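You operate a simulated robot arm through the tools that you are given. There is no shell and no other tool.

The job below is to be done with a simulated robot arm. You get a single attempt, and the scene is never put back.

Task
Put things in order on the top of the hub bench. At the end: the black nut runner with a green band stands where the green marker block (marked "PASS") stood; the orange forty kilo jack stands where the black nut runner with a green band stood; the brake adjuster stands where the orange valve key stood; the orange valve key stands where the orange forty kilo jack stood; the green marker block is on the bearing box; whatever was shut is shut again. Leave all else as you found it, and nothing knocked over.

The check looks at the end state, three seconds after you hand in, the way a careful person would. Anything else that was tipped, shoved, dropped, spilled or broken makes it a failure.

Robot
A 6-joint arm with a two-finger gripper, fixed in place. Base frame: the origin is at the foot of the arm, x ahead of it, y to its left, z up; the work surface is at about z = 0. Readings come in cm, degrees, newtons and seconds.
With the tool pointing down near the work surface it reaches from about 24 to 62 cm from the base axis. Its first joint turns from -66.0 to 66.0 degrees. Payload 1.37 kg.
The tool frame sits at the grasp point between the pads (the TCP): z along the fingers, y along the line on which they close. The tips reach 2.2 cm beyond it. The gripper opens to 9.2 cm; its body begins 6.5 cm behind the TCP.
Orientation is that of the tool frame in the base frame, as a unit quaternion [w, x, y, z]. With the fingers straight down and closing along the base's y, the tool's x points along the base's -x, its y along +y and its z along -z.

Tools
- The arm moves only by the tool arm_command. Its arguments are lists of equal length, an entry for each row: "rot": the turn, a rotation vector about the tool's x, y, z in degrees, a list of three; "linear": the shift along the tool's x, y, z in cm, a list of three; "claw": the opening, from 0 (shut) to 1 (fully open). In form: {"rot": [[ax, ay, az], ...], "linear": [[dx, dy, dz], ...], "claw": [claw, ...]}. A call has 1 to 20 rows; each row shifts and turns the commanded pose from where the row before left it, along the tool's axes as they then stand. Each row takes 0.2 s and may step no farther than 5 cm and 8.6 degrees from the row before; otherwise, or with a gripper value out of range, the whole call is refused. A pose out of reach is approached as far as the arm can. The call stops where the force on the tool passes 40 N (or 10 N more than at its start, if that is more) or the arm is blocked; 0.2 s more then pass. The fingers move at their own pace (about 5.99 cm/s each) and stop on an object; they squeeze with about 26 N. The grip force told is the motor's: it shows also when the fingers shut on nothing. Time passes only in rows, and 0.2 s behind the last, so rows that do not move let the fingers close. It gives the time, the measured TCP pose, the force on the tool (base axes), the opening and the grip force at its end, in the units of the frame above (readings bear some noise), with the torque about the TCP (base axes, N m) and any sound that the robot's microphone picked up.
- Cameras (640 x 400 px; columns grow to the right, rows downward): "scene" is fixed at [4.45, -43.81, 58.47]; the picture's right is [0.70, -0.72, 0.00], its down [-0.41, -0.40, -0.82] and it looks along [0.59, 0.57, -0.57] (base axes); focal length 358 px, centre (320, 200). "wrist" rides on the gripper at [7.1, 1.9, -10.2] in the tool frame; the picture's right is [-0.26, 0.97, 0.00], its down [-0.75, -0.20, -0.62] and it looks along [-0.60, -0.16, 0.78] (tool axes); focal length 280 px, centre (320, 200). There is no depth. A picture from a camera that has moved, and an enlarged one, comes with that camera's place and axes in the base frame and with its lens.
- camera(camera): a new picture of that camera. It takes no simulated time.
- inspect(camera, box): a new picture of the part [left, top, right, bottom] of that camera's present view, enlarged. It takes no simulated time.
- finish_job(): hands the job in; it is judged then, once.

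Places have to be worked out from the pictures, the camera data and where the tool is seen. Open the gripper and draw the arm clear of the work before you hand the job in, unless the task says otherwise.

The tools are called after "Emit:" as a command line: name --argument value ..., lists and objects as JSON in quotes. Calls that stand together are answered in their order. arm_command: Moves the arm, as the interface text tells. Its arguments: {"type":"object","properties":{"rot":{"type":"array","items":{"type":"array","items":{"type":"number"}}},"linear":{"type":"array","items":{"type":"array","items":{"type":"number"}}},"claw":{"type":"array","items":{"type":"number"}}},"required":["rot","linear","claw"]} The other tools are called the same way: camera (camera) takes a picture; inspect (camera, box) takes an enlarged picture of a part of a camera's view; finish_job () hands the job in.

At the start:

```text
time: 0.0
position: [35.2, -7.73, 29.64]
tcp_rot: [0.0, -0.001, 1.0, 0.0]
wrist_force: [-0.5, 0.1, 0.4]
moment: [0.02, -0.01, 0.03]
gripper_width: 9.2
grip_force: 0.0
```

scene: 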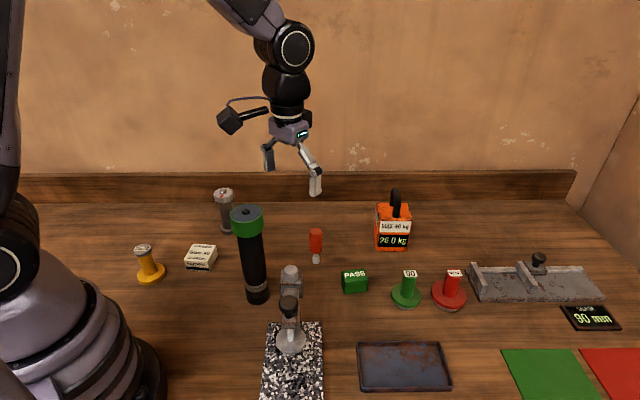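
wrist: 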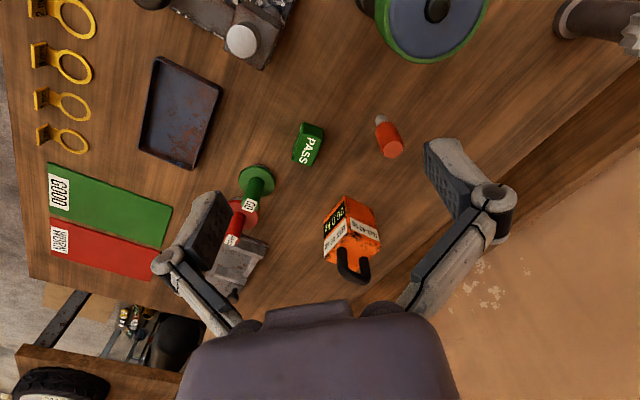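

I'll look closer at the scene first to identify each object before moving anything.

Emit:
inspect --camera "scene" --box '[120, 170, 340, 310]'

Emit:
inspect --camera "scene" --box '[290, 170, 480, 310]'

Emit:
inspect --camera "scene" --box '[240, 250, 460, 400]'

Emit:
inspect --camera "scene" --box '[440, 230, 640, 400]'

Emit:
inspect --camera "wrist" --box '[0, 0, 320, 300]'

Emit:
inspect --camera "wrist" --box '[320, 0, 640, 300]'

```text
2.86 times, centred on (230, 240) of scene
camera zoom: at [4.45, -43.81, 58.47], right [0.7, -0.72, 0.0], down [-0.41, -0.4, -0.82], along [0.59, 0.57, -0.57], focal length 1023 px, centre (577, 86)
```

zoom: 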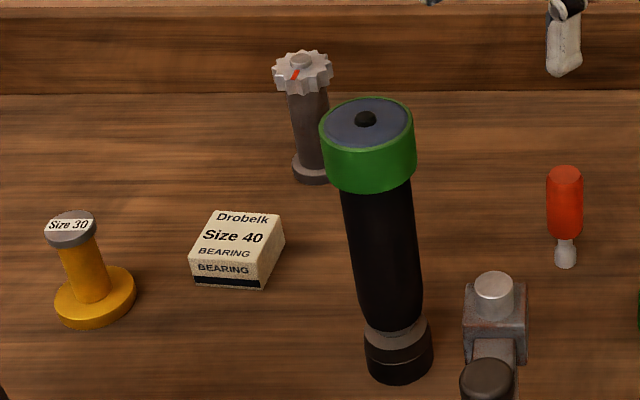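

```text
2.86 times, centred on (385, 240) of scene
camera zoom: at [4.45, -43.81, 58.47], right [0.7, -0.72, 0.0], down [-0.41, -0.4, -0.82], along [0.59, 0.57, -0.57], focal length 1023 px, centre (134, 86)
```

zoom: 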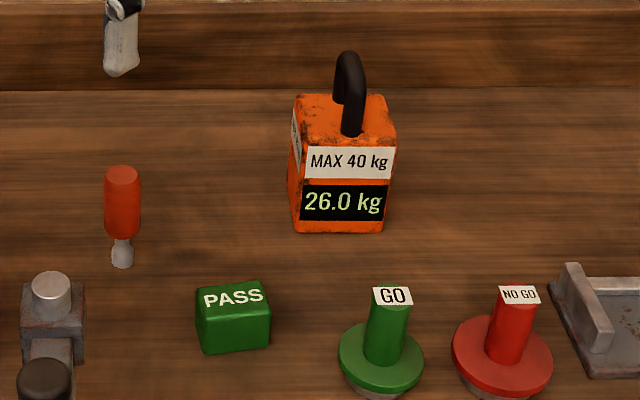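

```text
2.67 times, centred on (350, 325) of scene
camera zoom: at [4.45, -43.81, 58.47], right [0.7, -0.72, 0.0], down [-0.41, -0.4, -0.82], along [0.59, 0.57, -0.57], focal length 955 px, centre (240, -133)
```

zoom: 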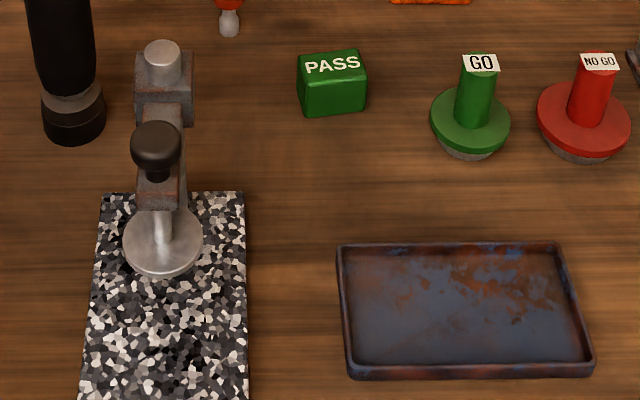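

```text
2.35 times, centred on (540, 315) of scene
camera zoom: at [4.45, -43.81, 58.47], right [0.7, -0.72, 0.0], down [-0.41, -0.4, -0.82], along [0.59, 0.57, -0.57], focal length 842 px, centre (-198, -71)
```

zoom: 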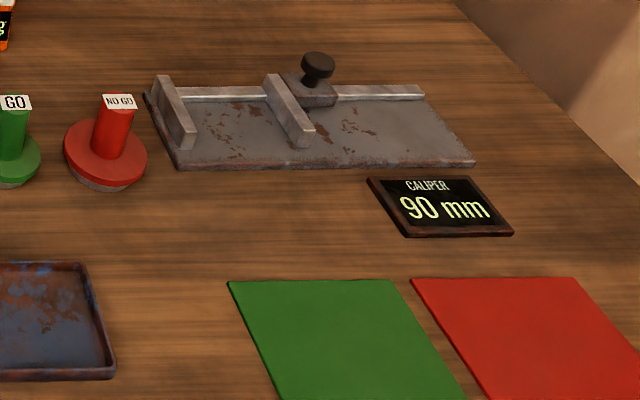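

```text
1.33 times, centred on (160, 150) of wrist
camera zoom: at [28.1, -5.69, 39.92], right [0.26, 0.97, 0.0], down [0.75, -0.2, 0.62], along [0.6, -0.16, -0.78], focal length 374 px, centre (533, 267)
```

zoom: 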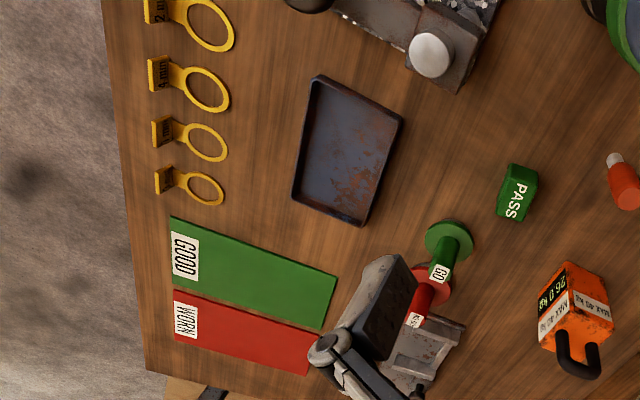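

```text
1.33 times, centred on (480, 150) of wrist
camera zoom: at [28.1, -5.69, 39.92], right [0.26, 0.97, 0.0], down [0.75, -0.2, 0.62], along [0.6, -0.16, -0.78], focal length 374 px, centre (107, 267)
```

zoom: 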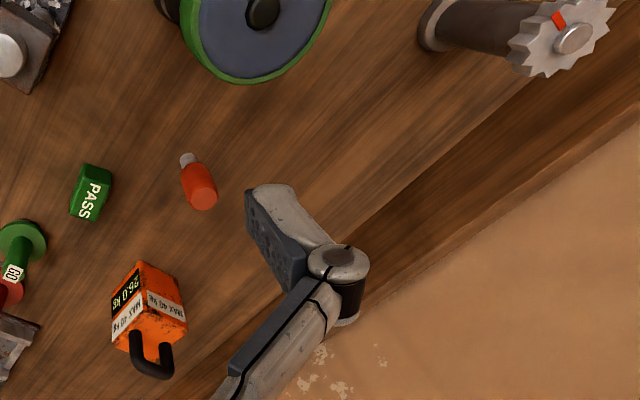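

From the pictures: the nut runner stands near (31,0) and is about 21 cm tall. PASS is near (47,-14), the valve key near (46,-2) and about 10 cm tall, and the jack near (63,-11). The brake adjuster (star wheel) is near (39,23) and the bearing box near (27,17). I'll move the wrist camera over the PASS, jack and key area for a better look.

Emit:
arm_command --rot '[[0, 0, 0], [0, 0, 0], [0, 0, 0]]' --linear '[[-2.5, -1.5, 2.5], [-2.5, -1.5, 2.5], [-2.0, -1.5, 2.0]]' --claw '[1, 1, 1]'

```text
time: 0.8
position: [42.23, -11.95, 22.9]
tcp_rot: [-0.001, 0.0, 1.0, 0.0]
wrist_force: [-0.2, 0.3, -0.4]
moment: [0.01, -0.01, 0.03]
gripper_width: 9.21
grip_force: 0.1
```

The arm reached (42.2,-12,22.9) as commanded. I'll take the wrist picture and a scene check.

Emit:
camera --camera "wrist"

Emit:
camera --camera "scene"

```text
taken
camera wrist: at [35.13, -10.02, 32.98], right [0.26, 0.97, 0.0], down [0.75, -0.2, 0.62], along [0.6, -0.16, -0.78], focal length 280 px, centre (320, 200)
```

wrist: 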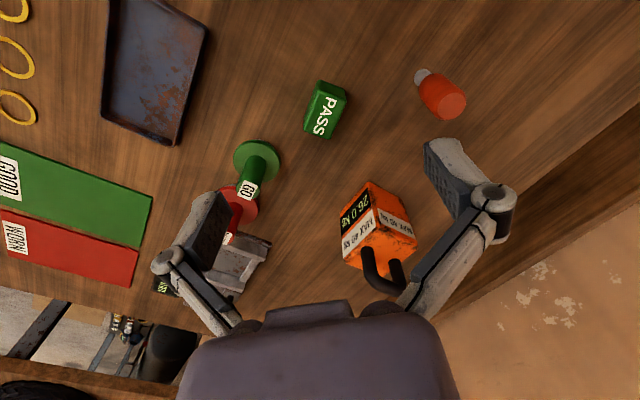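

```text
taken
```

scene: 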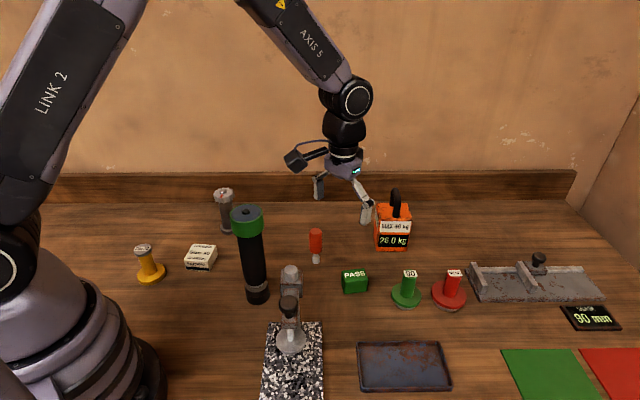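

Emit:
inspect --camera "wrist" --box '[280, 60, 480, 185]'

Emit:
inspect --camera "wrist" --box '[300, 160, 460, 310]'

Emit:
inspect --camera "scene" --box '[300, 180, 480, 300]'

```text
3.20 times, centred on (380, 122) of wrist
camera zoom: at [35.13, -10.02, 32.98], right [0.26, 0.97, 0.0], down [0.75, -0.2, 0.62], along [0.6, -0.16, -0.78], focal length 897 px, centre (128, 448)
```

zoom: 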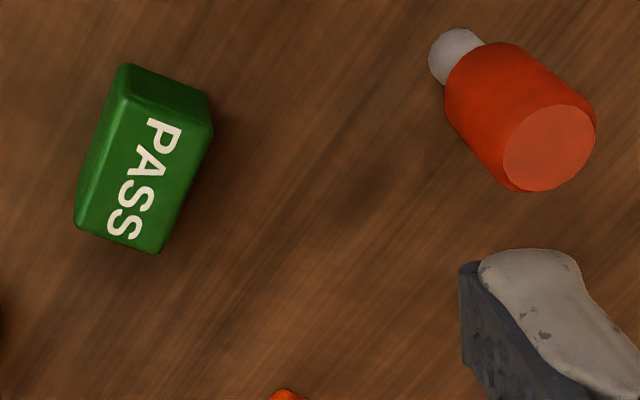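

```text
2.67 times, centred on (380, 235) of wrist
camera zoom: at [35.13, -10.02, 32.98], right [0.26, 0.97, 0.0], down [0.75, -0.2, 0.62], along [0.6, -0.16, -0.78], focal length 748 px, centre (160, 107)
```

zoom: 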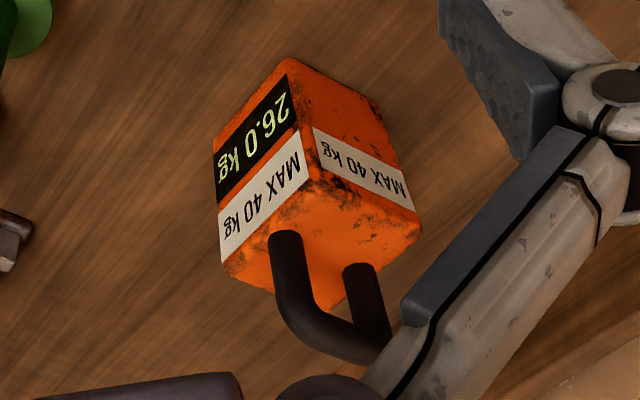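

```text
3.33 times, centred on (390, 240) of scene
camera zoom: at [4.45, -43.81, 58.47], right [0.7, -0.72, 0.0], down [-0.41, -0.4, -0.82], along [0.59, 0.57, -0.57], focal length 1194 px, centre (87, 67)
```

zoom: 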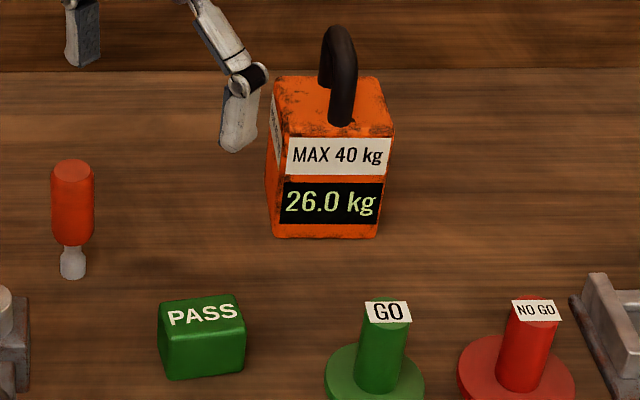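

The PASS block is about 4.7 x 3.1 x 3.2 cm, centred near (46.8,-12.6), with its long axis about -36°. The jack is about a 6.5 cm square at (63.7,-9.8) with its handle plane near 45°. I'll move above PASS and turn the tool 36° so the fingers close across its short side.

Emit:
arm_command --rot '[[0, 0, 0], [0, 0, 0], [0, 0, 7.2], [0, 0, 7.2], [0, 0, 7.2], [0, 0, 7.2], [0, 0, 7.2]]' --linear '[[-2.3, -0.2, 4], [-2.3, -0.2, 4], [0, 0, 0], [0, 0, 0], [0, 0, 0], [0, 0, 0], [0, 0, 0]]' --claw '[1, 1, 1, 1, 1, 1, 1]'

Emit:
camera --camera "wrist"

```text
time: 2.4
position: [46.76, -12.55, 14.85]
tcp_rot: [0.0, 0.309, 0.951, 0.0]
wrist_force: [-0.4, 0.3, 0.5]
moment: [0.0, 0.03, 0.01]
gripper_width: 9.23
grip_force: 0.1
```

```text
taken
camera wrist: at [42.13, -6.73, 24.96], right [0.78, 0.63, 0.0], down [0.49, -0.61, 0.63], along [0.39, -0.49, -0.78], focal length 280 px, centre (320, 200)
```

wrist: 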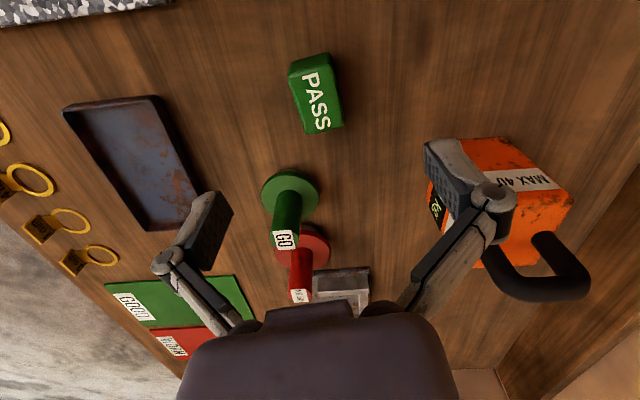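

The tool is turned and above PASS. I'll zoom in to check alignment before descending.

Emit:
inspect --camera "wrist" --box '[250, 30, 390, 150]'

Emit:
inspect --camera "wrist" --box '[400, 110, 640, 320]'

```text
3.33 times, centred on (320, 90) of wrist
camera zoom: at [42.13, -6.73, 24.96], right [0.78, 0.63, 0.0], down [0.49, -0.61, 0.63], along [0.39, -0.49, -0.78], focal length 935 px, centre (320, 567)
```

zoom: 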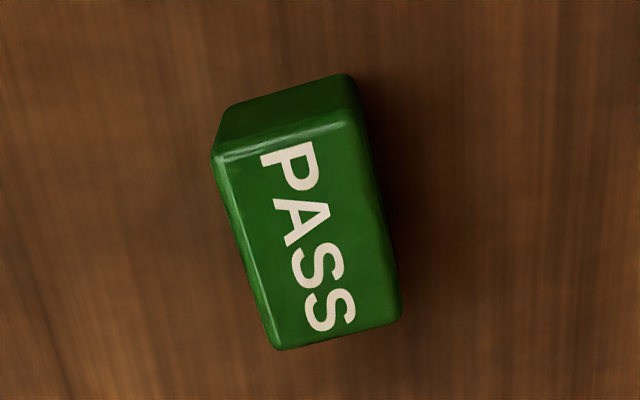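

```text
1.90 times, centred on (520, 215) of wrist
camera zoom: at [42.13, -6.73, 24.96], right [0.78, 0.63, 0.0], down [0.49, -0.61, 0.63], along [0.39, -0.49, -0.78], focal length 534 px, centre (-61, 171)
```

zoom: 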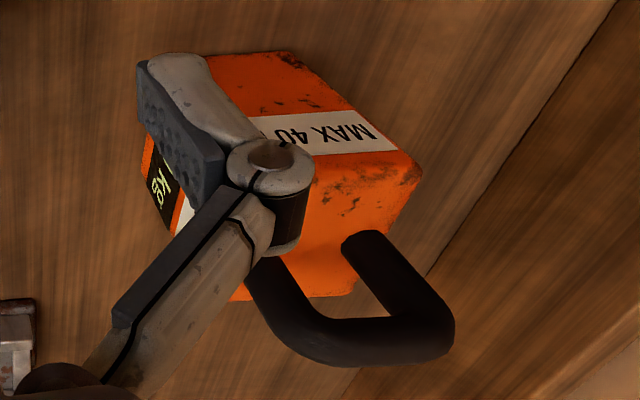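

PASS top centre works out to (46.75,-12.85), yaw matches within half a degree, and the block is about 3.2 cm high. I'll descend over it to about z=3.

Emit:
arm_command --rot '[[0, 0, 0], [0, 0, 0], [0, 0, 0], [0, 0, 0], [0, 0, 0]]' --linear '[[-0.1, -0.15, 3.5], [0, 0, 3.5], [0, 0, 3.0], [0, 0, 1.5], [0, 0, 0]]' --claw '[1, 1, 1, 1, 1]'

Emit:
camera --camera "wrist"

Emit:
inspect --camera "scene" --box '[280, 200, 440, 320]'

```text
time: 3.6
position: [46.72, -12.95, 3.16]
tcp_rot: [0.0, 0.31, 0.951, 0.0]
wrist_force: [-0.8, -0.8, -0.8]
moment: [0.01, -0.03, 0.03]
gripper_width: 9.22
grip_force: 0.1
```

```text
taken
camera wrist: at [42.11, -7.17, 13.4], right [0.78, 0.63, 0.0], down [0.49, -0.61, 0.63], along [0.39, -0.49, -0.78], focal length 280 px, centre (320, 200)
```

wrist: 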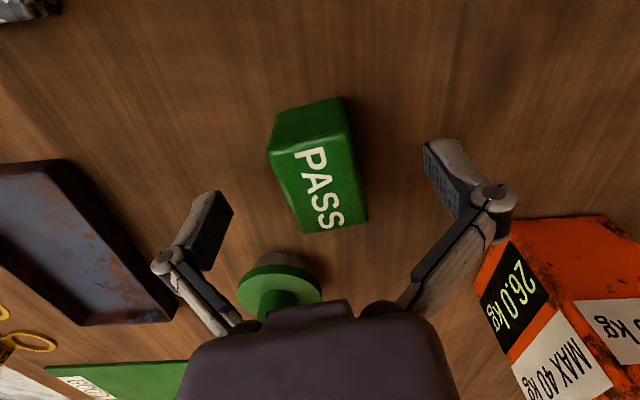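

```text
3.33 times, centred on (360, 260) of scene
camera zoom: at [4.45, -43.81, 58.47], right [0.7, -0.72, 0.0], down [-0.41, -0.4, -0.82], along [0.59, 0.57, -0.57], focal length 1194 px, centre (187, 0)
```

zoom: 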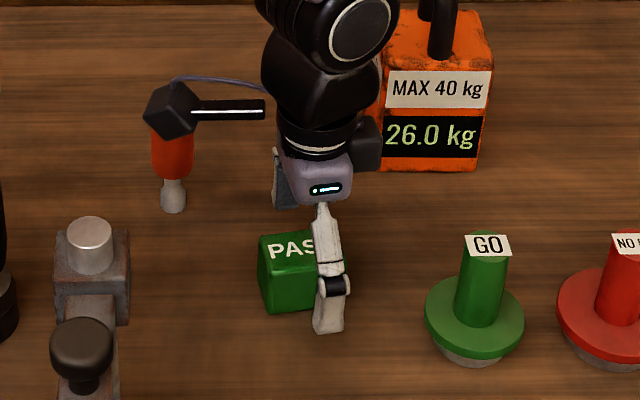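

The block sits centred between the pads, with the TCP at the block's centre in the image. Closing now.

Emit:
arm_command --rot '[[0, 0, 0], [0, 0, 0], [0, 0, 0], [0, 0, 0], [0, 0, 0]]' --linear '[[0, 0, 0], [0, 0, 0], [0, 0, 0], [0, 0, 0], [0, 0, 0]]' --claw '[0.6, 0.3, 0.1, 0, 0]'

```text
time: 4.8
position: [46.78, -12.92, 3.42]
tcp_rot: [0.0, 0.309, 0.951, -0.001]
wrist_force: [0.6, 1.9, 2.8]
moment: [0.0, -0.03, -0.03]
gripper_width: 3.32
grip_force: 25.9
```

Held firmly (3.3 cm, 26 N). I'll lift straight up.

Emit:
arm_command --rot '[[0, 0, 0], [0, 0, 0], [0, 0, 0], [0, 0, 0], [0, 0, 0], [0, 0, 0]]' --linear '[[0, 0, -1], [0, 0, -2.5], [0, 0, -3.5], [0, 0, -3.5], [0, 0, -3.5], [0, 0, 0]]' --claw '[0, 0, 0, 0, 0, 0]'

Emit:
camera --camera "wrist"

```text
time: 6.2
position: [46.67, -12.83, 17.34]
tcp_rot: [0.0, 0.309, 0.951, 0.001]
wrist_force: [-1.1, 0.2, 0.0]
moment: [0.0, 0.01, 0.01]
gripper_width: 0.01
grip_force: 26.1
```

```text
taken
camera wrist: at [42.02, -7.12, 27.54], right [0.78, 0.63, 0.0], down [0.49, -0.61, 0.62], along [0.39, -0.49, -0.78], focal length 280 px, centre (320, 200)
```

wrist: 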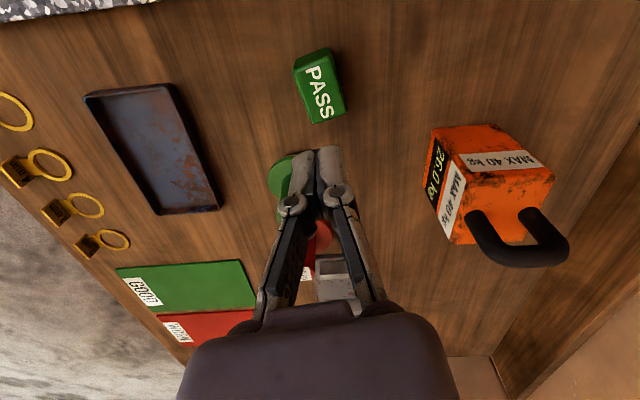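

The block slipped out and the fingers are shut on nothing, though it appears to still be standing near its place. I'll check its pose closely.

Emit:
inspect --camera "wrist" --box '[250, 30, 390, 150]'

Emit:
inspect --camera "scene" --box '[290, 240, 450, 340]'

```text
3.33 times, centred on (320, 90) of wrist
camera zoom: at [42.02, -7.12, 27.54], right [0.78, 0.63, 0.0], down [0.49, -0.61, 0.62], along [0.39, -0.49, -0.78], focal length 935 px, centre (320, 567)
```

zoom: 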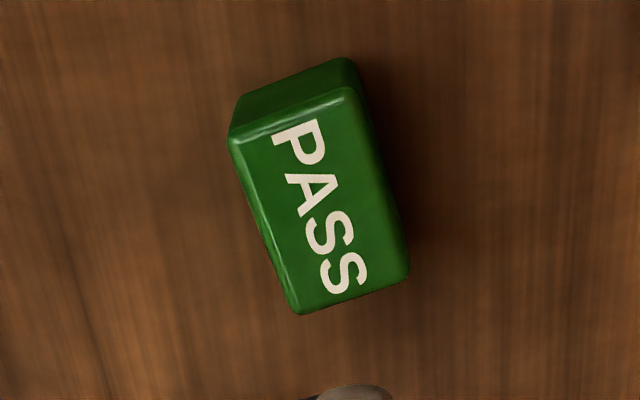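

```text
4.00 times, centred on (370, 290) of scene
camera zoom: at [4.45, -43.81, 58.47], right [0.7, -0.72, 0.0], down [-0.41, -0.4, -0.82], along [0.59, 0.57, -0.57], focal length 1432 px, centre (120, -160)
```

zoom: 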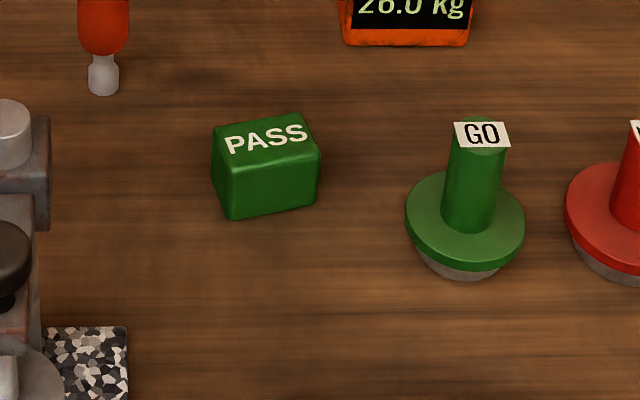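

The block is still upright on the bench, shifted about 0.3 cm and turned about 5°. I gripped too high, so I'll reopen, turn -5°, recentre at about (47.0,-13.2) and go down to about z=5 first.

Emit:
arm_command --rot '[[0, 0, -5], [0, 0, 0], [0, 0, 0], [0, 0, 0], [0, 0, 0], [0, 0, 0], [0, 0, 0]]' --linear '[[-0.4, -0.2, 0], [0, 0, 0], [0, 0, 0], [0, 0, 4], [0, 0, 4], [0, 0, 4], [0, 0, 0]]' --claw '[1, 1, 1, 1, 1, 1, 1]'

Emit:
inspect --camera "wrist" --box '[220, 80, 460, 260]'

```text
time: 7.8
position: [46.97, -13.32, 5.17]
tcp_rot: [0.0, 0.267, 0.964, 0.0]
wrist_force: [-0.2, 0.0, 0.5]
moment: [0.0, -0.01, 0.01]
gripper_width: 9.19
grip_force: 0.1
```

```text
2.22 times, centred on (340, 170) of wrist
camera zoom: at [41.81, -7.99, 15.31], right [0.72, 0.69, 0.0], down [0.54, -0.56, 0.63], along [0.43, -0.45, -0.78], focal length 623 px, centre (276, 267)
```

zoom: 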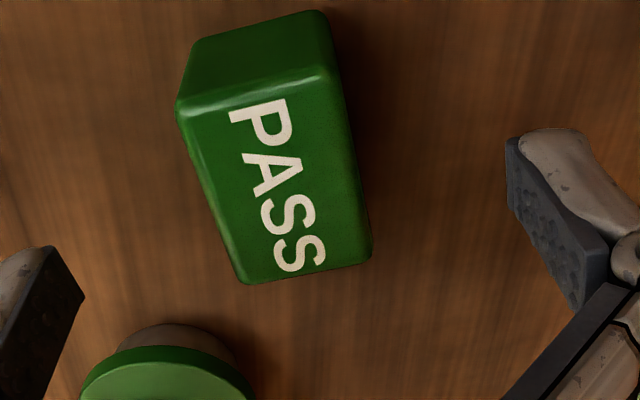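

The block centre works out at (47.0,-13.3), and both yaw and TCP match it. I'll descend 2.7 cm so the pads cover its full height, then close.

Emit:
arm_command --rot '[[0, 0, 0], [0, 0, 0], [0, 0, 0], [0, 0, 0], [0, 0, 0], [0, 0, 0], [0, 0, 0], [0, 0, 0], [0, 0, 0]]' --linear '[[0, 0, 1.0], [0, 0, 1.0], [0, 0, 0.7], [0, 0, 0], [0, 0, 0], [0, 0, 0], [0, 0, 0], [0, 0, 0], [0, 0, 0]]' --claw '[1, 1, 1, 0.6, 0.4, 0.25, 0.1, 0, 0]'

Emit:
inspect --camera "wrist" --box '[220, 80, 460, 260]'

```text
time: 9.8
position: [46.99, -13.25, 2.47]
tcp_rot: [0.0, 0.268, 0.963, 0.001]
wrist_force: [-1.5, -0.1, 0.9]
moment: [0.04, -0.02, -0.06]
gripper_width: 3.34
grip_force: 26.3
```

```text
2.22 times, centred on (340, 170) of wrist
camera zoom: at [41.92, -7.86, 12.58], right [0.72, 0.69, 0.0], down [0.54, -0.56, 0.63], along [0.43, -0.45, -0.78], focal length 623 px, centre (276, 267)
```

zoom: 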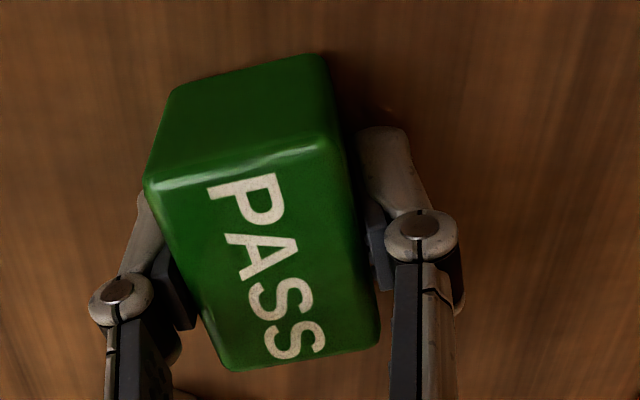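

Gripped with the pads on the middle of the long sides. I'll lift slowly by 2 cm and check it is really held.

Emit:
arm_command --rot '[[0, 0, 0], [0, 0, 0], [0, 0, 0], [0, 0, 0], [0, 0, 0]]' --linear '[[0, 0, -0.3], [0, 0, -0.5], [0, 0, -0.6], [0, 0, -0.6], [0, 0, 0]]' --claw '[0, 0, 0, 0, 0]'

Emit:
camera --camera "wrist"

Emit:
inspect --camera "scene" --box '[290, 240, 450, 340]'

```text
time: 11.0
position: [47.06, -13.04, 4.4]
tcp_rot: [0.0, 0.268, 0.964, 0.0]
wrist_force: [0.0, -0.1, -0.7]
moment: [0.02, 0.0, -0.01]
gripper_width: 3.3
grip_force: 26.1
```

```text
taken
camera wrist: at [41.92, -7.78, 14.58], right [0.72, 0.69, 0.0], down [0.54, -0.56, 0.63], along [0.43, -0.45, -0.78], focal length 280 px, centre (320, 200)
```

wrist: 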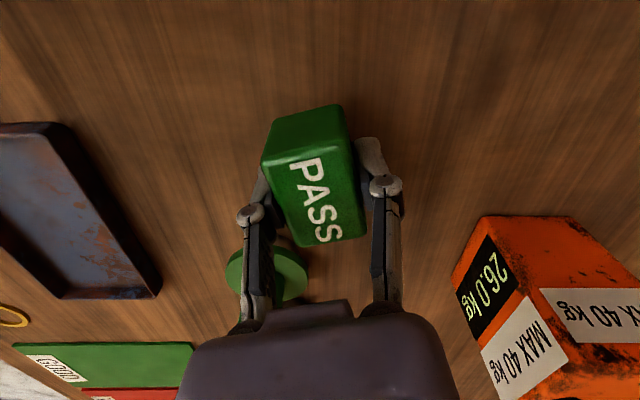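

```text
4.00 times, centred on (370, 290) of scene
camera zoom: at [4.45, -43.81, 58.47], right [0.7, -0.72, 0.0], down [-0.41, -0.4, -0.82], along [0.59, 0.57, -0.57], focal length 1432 px, centre (120, -160)
```

zoom: 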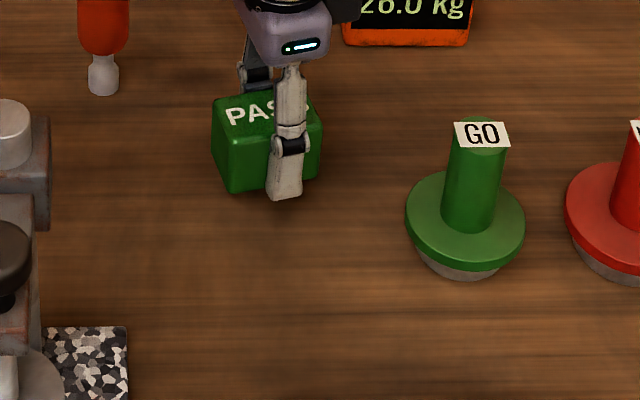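

The block is held (3.3 cm, clear of the bench). Before moving on, I'll zoom in on the bearing box to work out its position and orientation.

Emit:
inspect --camera "scene" --box '[150, 215, 250, 290]'

```text
5.33 times, centred on (200, 252) of scene
camera zoom: at [4.45, -43.81, 58.47], right [0.7, -0.72, 0.0], down [-0.41, -0.4, -0.82], along [0.59, 0.57, -0.57], focal length 1910 px, centre (960, -80)
```

zoom: 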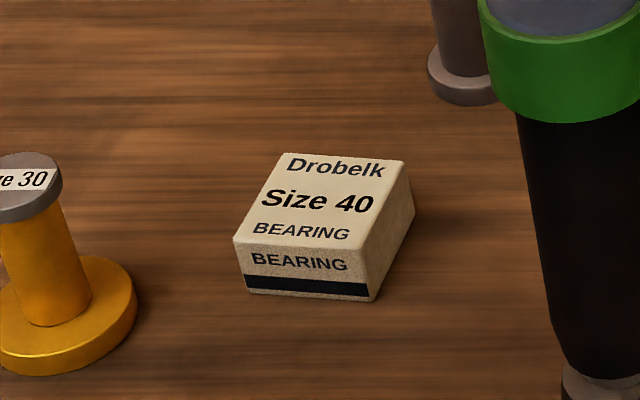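

The box is about a 5.3 cm square, 2.85 cm high, with its centre near (28.3,16.8) and edges at -50°/40°. I'll lift to z≈18 and carry the block in the +y direction along x≈47, away from the nut runner.

Emit:
arm_command --rot '[[0, 0, 0], [0, 0, 0], [0, 0, 0], [0, 0, 0], [0, 0, 0], [0, 0, 0], [0, 0, 0], [0, 0, 0], [0, 0, 0], [0, 0, 0], [0, 0, 0], [0, 0, 0], [0, 0, 0], [0, 0, 0], [0, 0, 0], [0, 0, 0], [0, 0, 0]]' --linear '[[0, 0, -0.6], [0, 0, -1.5], [0, 0, -2.5], [0, 0, -2.5], [0, 0, -2.5], [0, 0, -2.5], [0, 0, -1.5], [0.74, 1.23, 0], [1.48, 2.46, 0], [1.48, 2.46, 0], [1.48, 2.46, 0], [1.48, 2.46, 0], [1.48, 2.46, 0], [1.48, 2.46, 0], [1.48, 2.46, 0], [0.74, 1.23, 0], [0, 0, 0]]' --claw '[0, 0, 0, 0, 0, 0, 0, 0, 0, 0, 0, 0, 0, 0, 0, 0, 0]'

Emit:
camera --camera "wrist"

Emit:
camera --camera "scene"

```text
time: 14.6
position: [46.87, 9.98, 17.95]
tcp_rot: [0.0, 0.267, 0.964, 0.001]
wrist_force: [-0.6, -0.4, 0.0]
moment: [-0.02, 0.0, -0.02]
gripper_width: 3.32
grip_force: 25.8
```

```text
taken
camera wrist: at [41.8, 15.31, 28.13], right [0.72, 0.69, 0.0], down [0.54, -0.56, 0.63], along [0.43, -0.45, -0.78], focal length 280 px, centre (320, 200)
```

wrist: 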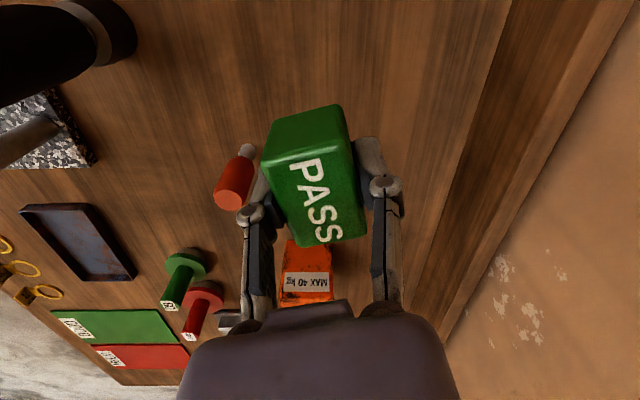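

```text
taken
```

scene: 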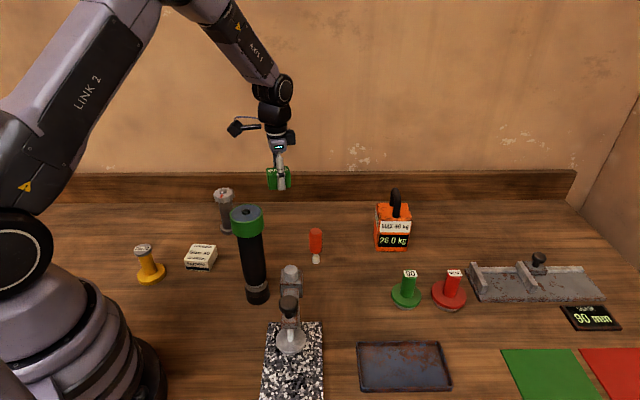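

Still held at (47,9.8,18). Next I'll move above the bearing box at (28.3,16.8) and turn 19° to align the block with the box edges.

Emit:
arm_command --rot '[[0, 0, 0], [0, 0, 0], [0, 0, 0], [0, 0, 0], [0, 0, 0], [0, 0, 0], [0, 0, 0], [0, 0, 0], [0, 0, 0], [0, 0, 5], [0, 0, 7], [0, 0, 7], [0, 0, 0]]' --linear '[[1.23, -0.225, 0], [2.456, -0.45, 0], [2.456, -0.45, 0], [2.456, -0.45, 0], [2.456, -0.45, 0], [2.456, -0.45, 0], [2.456, -0.45, 0], [2.456, -0.45, 0], [1.23, -0.225, 0], [0, 0, 0], [0, 0, 0], [0, 0, 0], [0, 0, 0]]' --claw '[0, 0, 0, 0, 0, 0, 0, 0, 0, 0, 0, 0, 0]'

Emit:
camera --camera "wrist"

Emit:
camera --camera "scene"

```text
time: 17.4
position: [28.34, 16.73, 18.15]
tcp_rot: [0.0, 0.423, 0.906, -0.001]
wrist_force: [0.2, -0.2, -0.5]
moment: [-0.05, -0.01, 0.01]
gripper_width: 3.34
grip_force: 26.4
```

```text
taken
camera wrist: at [25.23, 23.53, 28.29], right [0.91, 0.42, 0.0], down [0.33, -0.71, 0.63], along [0.26, -0.57, -0.78], focal length 280 px, centre (320, 200)
```

wrist: 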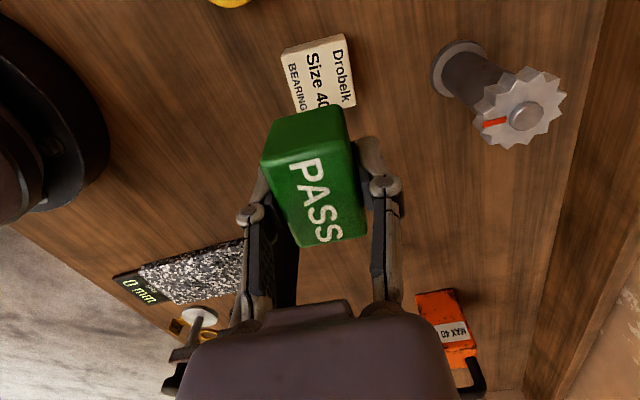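

```text
taken
```

scene: 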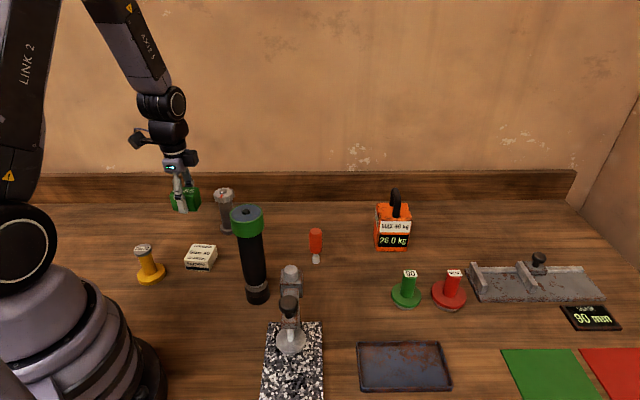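

I'll zoom in on the box in the wrist view to confirm where it lies under the held block.

Emit:
inspect --camera "wrist" --box '[250, 10, 390, 130]'

Emit:
inspect --camera "wrist" --box '[400, 10, 600, 170]'

```text
3.33 times, centred on (320, 70) of wrist
camera zoom: at [25.23, 23.53, 28.29], right [0.91, 0.42, 0.0], down [0.33, -0.71, 0.63], along [0.26, -0.57, -0.78], focal length 935 px, centre (320, 633)
```

zoom: 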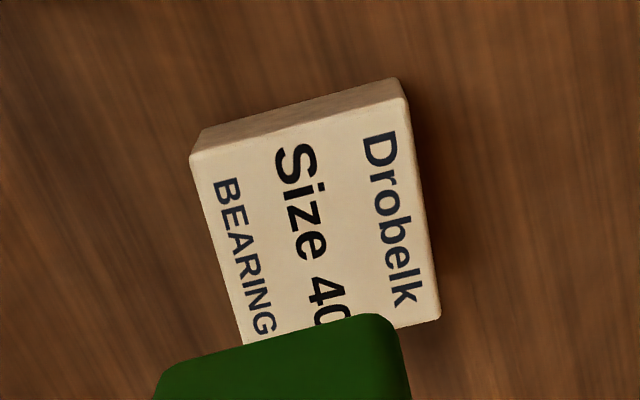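

```text
2.50 times, centred on (500, 90) of wrist
camera zoom: at [25.23, 23.53, 28.29], right [0.91, 0.42, 0.0], down [0.33, -0.71, 0.63], along [0.26, -0.57, -0.78], focal length 701 px, centre (-130, 475)
```

zoom: 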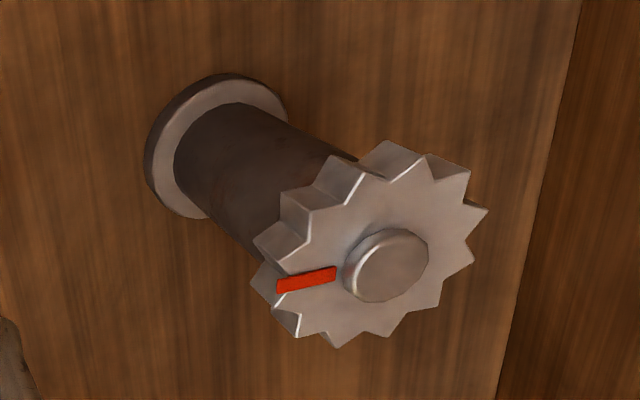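

The box centre is confirmed at (28.25,16.87) with edges at -52°, so the commanded position is right. I'll descend to just above the box top.

Emit:
arm_command --rot '[[0, 0, 0], [0, 0, 0], [0, 0, 0], [0, 0, 0], [0, 0, 0], [0, 0, 0], [0, 0, 0], [0, 0, 0]]' --linear '[[0, 0, 1.2], [0, 0, 2.5], [0, 0, 2.5], [0, 0, 2.5], [0, 0, 2.0], [0, 0, 1.2], [0, 0, 0.4], [0, 0, 0]]' --claw '[0, 0, 0, 0, 0, 0, 0, 0]'

Emit:
camera --camera "wrist"

Emit:
inspect --camera "scene" --box '[130, 180, 270, 290]'

```text
time: 19.2
position: [28.39, 16.91, 5.84]
tcp_rot: [0.0, 0.422, 0.906, 0.0]
wrist_force: [-0.1, 0.5, -1.1]
moment: [-0.03, 0.02, 0.01]
gripper_width: 3.32
grip_force: 25.5
```

```text
taken
camera wrist: at [25.26, 23.62, 15.97], right [0.91, 0.42, 0.0], down [0.33, -0.71, 0.63], along [0.26, -0.57, -0.78], focal length 280 px, centre (320, 200)
```

wrist: 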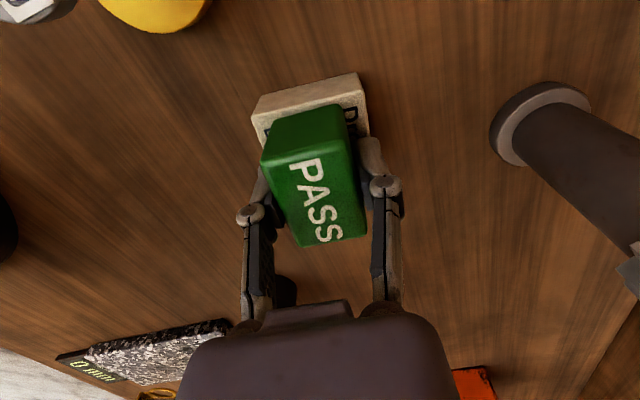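

```text
3.64 times, centred on (200, 235) of scene
camera zoom: at [4.45, -43.81, 58.47], right [0.7, -0.72, 0.0], down [-0.41, -0.4, -0.82], along [0.59, 0.57, -0.57], focal length 1302 px, centre (756, 73)
```

zoom: 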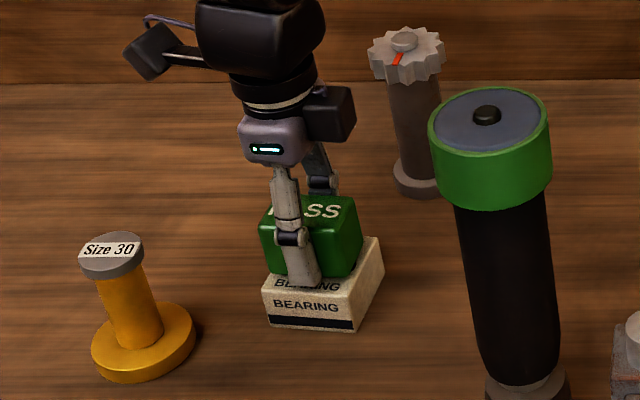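

The block hovers over the box, just above its top. I'll ease down in tiny steps until contact shows.

Emit:
arm_command --rot '[[0, 0, 0], [0, 0, 0], [0, 0, 0], [0, 0, 0]]' --linear '[[0, 0, 0.15], [0, 0, 0.15], [0, 0, 0.1], [0, 0, 0]]' --claw '[0, 0, 0, 0]'

Emit:
inspect --camera "wrist" --box '[230, 60, 400, 260]'

```text
time: 20.1
position: [28.51, 16.87, 5.52]
tcp_rot: [0.0, 0.423, 0.906, 0.001]
wrist_force: [-0.3, -1.6, 7.9]
moment: [-0.03, 0.06, -0.03]
gripper_width: 3.32
grip_force: 26.0
stopped in row 4: the force on the tool passed its limit at 40 N (the readings are from after the stop); the commanded pose is now the measured one
```

```text
2.00 times, centred on (315, 160) of wrist
camera zoom: at [25.28, 23.57, 15.77], right [0.91, 0.42, 0.0], down [0.33, -0.71, 0.63], along [0.26, -0.57, -0.78], focal length 561 px, centre (330, 280)
```

zoom: 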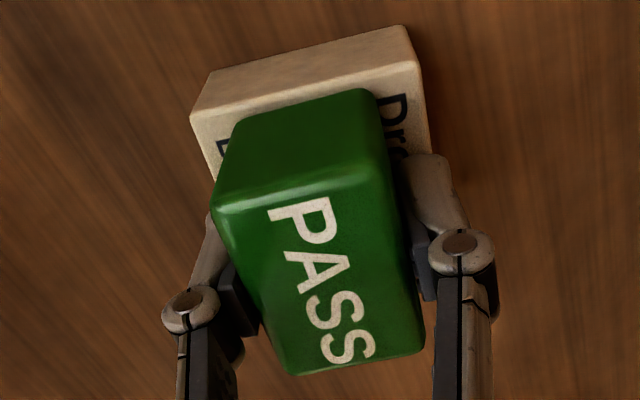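

Contact with the box (about 8 N residual). I'll open the fingers slowly, then rise straight up.

Emit:
arm_command --rot '[[0, 0, 0], [0, 0, 0], [0, 0, 0], [0, 0, 0], [0, 0, 0]]' --linear '[[0, 0, 0], [0, 0, 0], [0, 0, 0], [0, 0, 0], [0, 0, 0]]' --claw '[0.4, 0.45, 0.55, 0.65, 0.7]'

Emit:
camera --camera "wrist"

Emit:
inspect --camera "scene" --box '[130, 180, 270, 290]'

```text
time: 21.2
position: [28.4, 16.85, 5.6]
tcp_rot: [0.0, 0.422, 0.907, 0.0]
wrist_force: [0.9, 0.2, -0.1]
moment: [0.0, -0.01, -0.01]
gripper_width: 6.45
grip_force: 0.1
```

```text
taken
camera wrist: at [25.27, 23.57, 15.73], right [0.91, 0.42, 0.0], down [0.33, -0.71, 0.63], along [0.26, -0.57, -0.78], focal length 280 px, centre (320, 200)
```

wrist: 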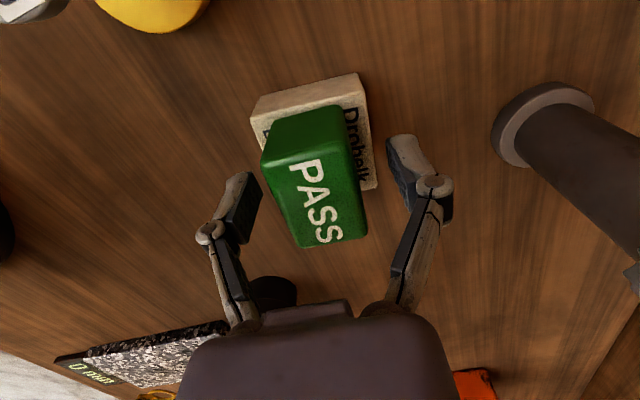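

```text
3.64 times, centred on (200, 235) of scene
camera zoom: at [4.45, -43.81, 58.47], right [0.7, -0.72, 0.0], down [-0.41, -0.4, -0.82], along [0.59, 0.57, -0.57], focal length 1302 px, centre (756, 73)
```

zoom: 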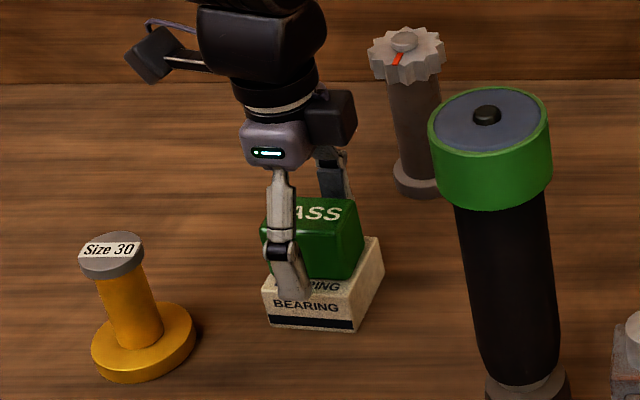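

Released and resting level on the box. I'll rise straight up, slowly at first.

Emit:
arm_command --rot '[[0, 0, 0], [0, 0, 0], [0, 0, 0], [0, 0, 0], [0, 0, 0], [0, 0, 0], [0, 0, 0], [0, 0, 0]]' --linear '[[0, 0, -1], [0, 0, -2], [0, 0, -4], [0, 0, -4], [0, 0, -4], [0, 0, -4], [0, 0, -3], [0, 0, 0]]' --claw '[0.8, 0.8, 0.8, 0.9, 1, 1, 1, 1]'

Emit:
camera --camera "wrist"

Emit:
inspect --camera "scene" --box '[130, 180, 270, 290]'

Emit:
inspect --camera "scene" --box '[200, 190, 330, 320]'

```text
time: 23.1
position: [28.42, 16.93, 27.5]
tcp_rot: [0.0, 0.422, 0.907, 0.001]
wrist_force: [-1.2, 0.3, 0.1]
moment: [0.06, -0.01, 0.04]
gripper_width: 9.18
grip_force: 0.0
```

```text
taken
camera wrist: at [25.28, 23.65, 37.58], right [0.91, 0.42, 0.0], down [0.33, -0.71, 0.63], along [0.26, -0.57, -0.78], focal length 280 px, centre (320, 200)
```

wrist: 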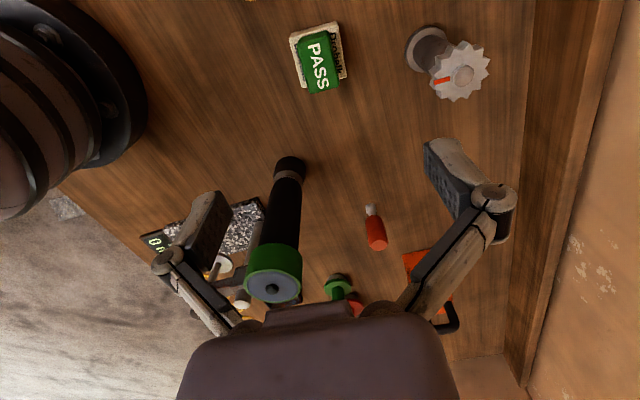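

```text
3.64 times, centred on (200, 235) of scene
camera zoom: at [4.45, -43.81, 58.47], right [0.7, -0.72, 0.0], down [-0.41, -0.4, -0.82], along [0.59, 0.57, -0.57], focal length 1302 px, centre (756, 73)
```

zoom: 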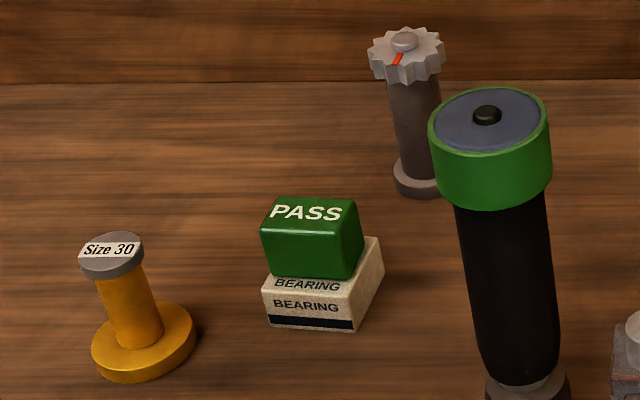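

```text
3.08 times, centred on (265, 255) of scene
camera zoom: at [4.45, -43.81, 58.47], right [0.7, -0.72, 0.0], down [-0.41, -0.4, -0.82], along [0.59, 0.57, -0.57], focal length 1102 px, centre (489, 31)
```

zoom: 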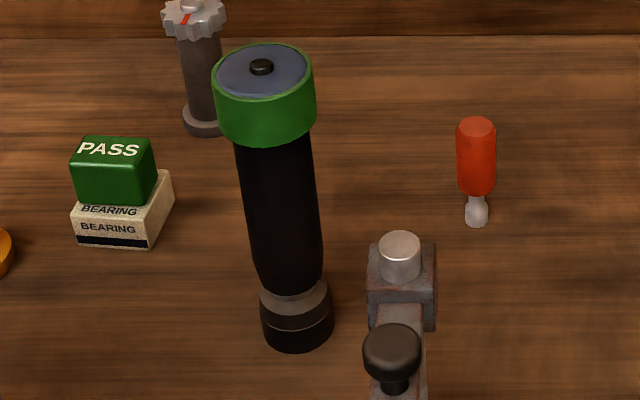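

PASS stands cleanly on the bearing box. Next is the nut runner, so I'll zoom in on it in the wrist view to pin its axis and height.

Emit:
inspect --camera "wrist" --box '[200, 140, 360, 310]'

Emit:
inspect --camera "wrist" --box '[380, 10, 500, 110]'

```text
2.35 times, centred on (280, 225) of wrist
camera zoom: at [25.28, 23.65, 37.58], right [0.91, 0.42, 0.0], down [0.33, -0.71, 0.63], along [0.26, -0.57, -0.78], focal length 660 px, centre (414, 141)
```

zoom: 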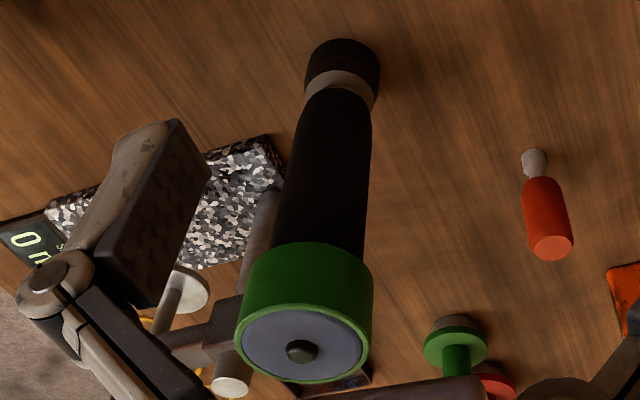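

```text
4.00 times, centred on (440, 60) of wrist
camera zoom: at [25.28, 23.65, 37.58], right [0.91, 0.42, 0.0], down [0.33, -0.71, 0.63], along [0.26, -0.57, -0.78], focal length 1122 px, centre (-160, 760)
```

zoom: 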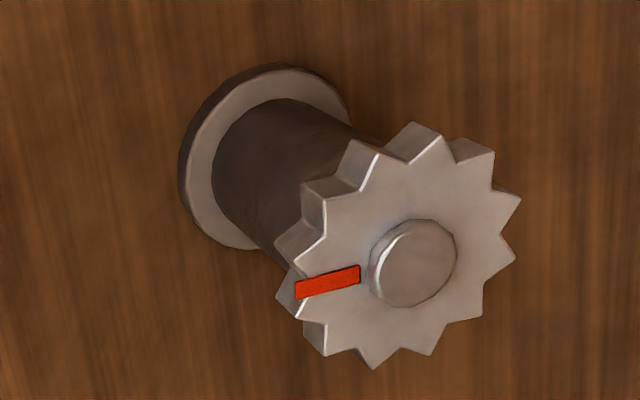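

The nut runner's axis works out at (30.95,-0.2), 21.3 cm tall to the rim, with a 5.7 cm band between z≈18 and 21.3. I'll move above it at z≈27.5 with the gripper open and re-check.

Emit:
arm_command --rot '[[0, 0, 0], [0, 0, 0], [0, 0, 0], [0, 0, 0], [0, 0, 0], [0, 0, 0]]' --linear '[[-2.94, -1.82, 0], [-2.94, -1.82, 0], [-2.94, -1.82, 0], [-2.94, -1.82, 0], [-2.94, -1.82, 0], [0, 0, 0]]' --claw '[1, 1, 1, 1, 1, 1]'

Emit:
camera --camera "wrist"

Emit:
camera --camera "scene"

```text
time: 24.4
position: [30.66, -0.52, 27.64]
tcp_rot: [0.0, 0.422, 0.906, 0.001]
wrist_force: [0.0, -0.8, 0.3]
moment: [0.01, 0.0, -0.01]
gripper_width: 9.2
grip_force: 0.0
```

```text
taken
camera wrist: at [27.66, 6.22, 37.81], right [0.91, 0.42, 0.0], down [0.33, -0.71, 0.63], along [0.26, -0.57, -0.78], focal length 280 px, centre (320, 200)
```

wrist: 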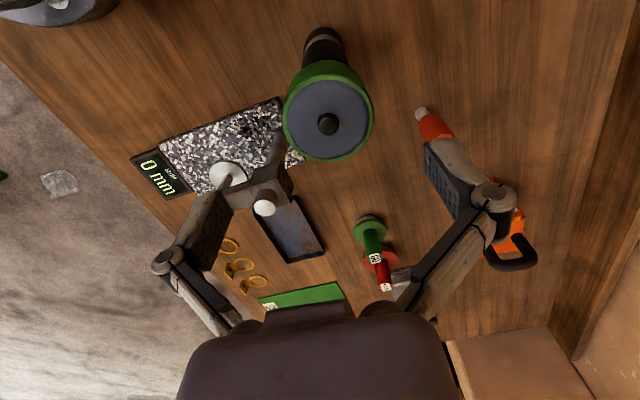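

```text
taken
```

scene: 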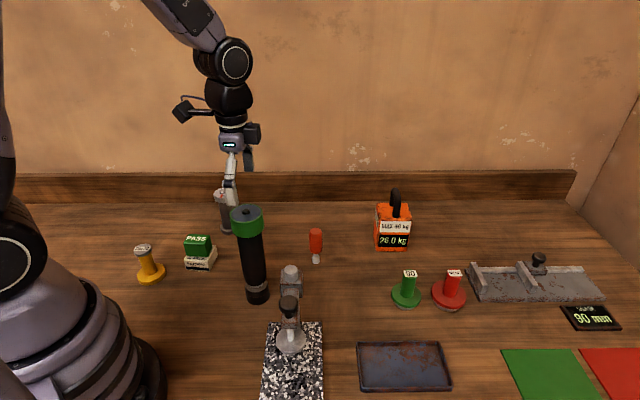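

The cap centre is at (30.95,0.0) and the TCP at about (30.75,-0.45). I'll correct by that offset and descend so the pads straddle the green band at z≈19.6.

Emit:
arm_command --rot '[[0, 0, 0], [0, 0, 0], [0, 0, 0], [0, 0, 0]]' --linear '[[0.14, 0.38, 0], [0, 0, 2], [0, 0, 2], [0, 0, 0]]' --claw '[1, 1, 1, 1]'

Emit:
camera --camera "wrist"

Emit:
inspect --camera "scene" --box '[180, 120, 320, 320]'

```text
time: 25.4
position: [31.0, -0.11, 23.66]
tcp_rot: [0.001, 0.423, 0.906, 0.0]
wrist_force: [-0.2, 0.4, -0.4]
moment: [-0.02, 0.02, 0.03]
gripper_width: 9.2
grip_force: 0.0
```

```text
taken
camera wrist: at [27.96, 6.59, 33.82], right [0.91, 0.42, 0.0], down [0.33, -0.71, 0.63], along [0.26, -0.57, -0.78], focal length 280 px, centre (320, 200)
```

wrist: 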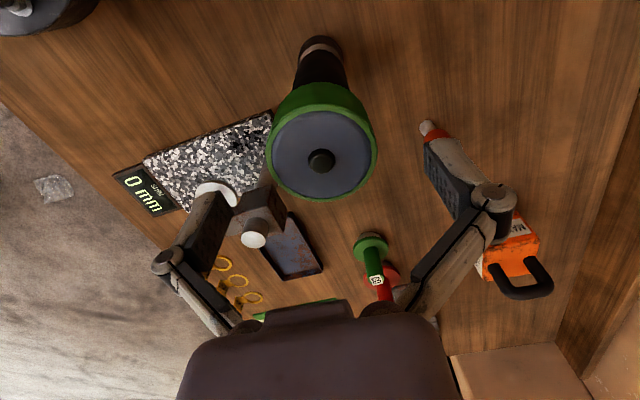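

```text
2.00 times, centred on (250, 220) of scene
camera zoom: at [4.45, -43.81, 58.47], right [0.7, -0.72, 0.0], down [-0.41, -0.4, -0.82], along [0.59, 0.57, -0.57], focal length 716 px, centre (460, 160)
```

zoom: 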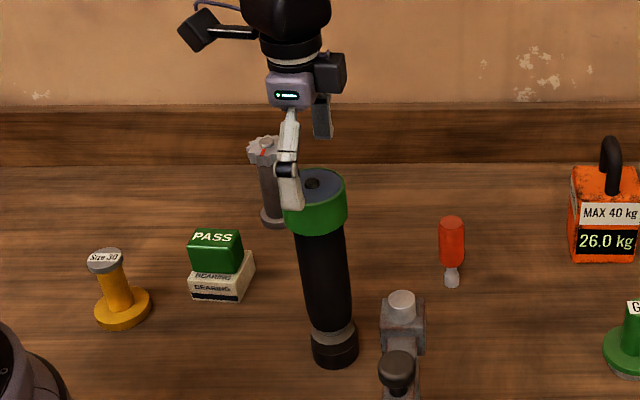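

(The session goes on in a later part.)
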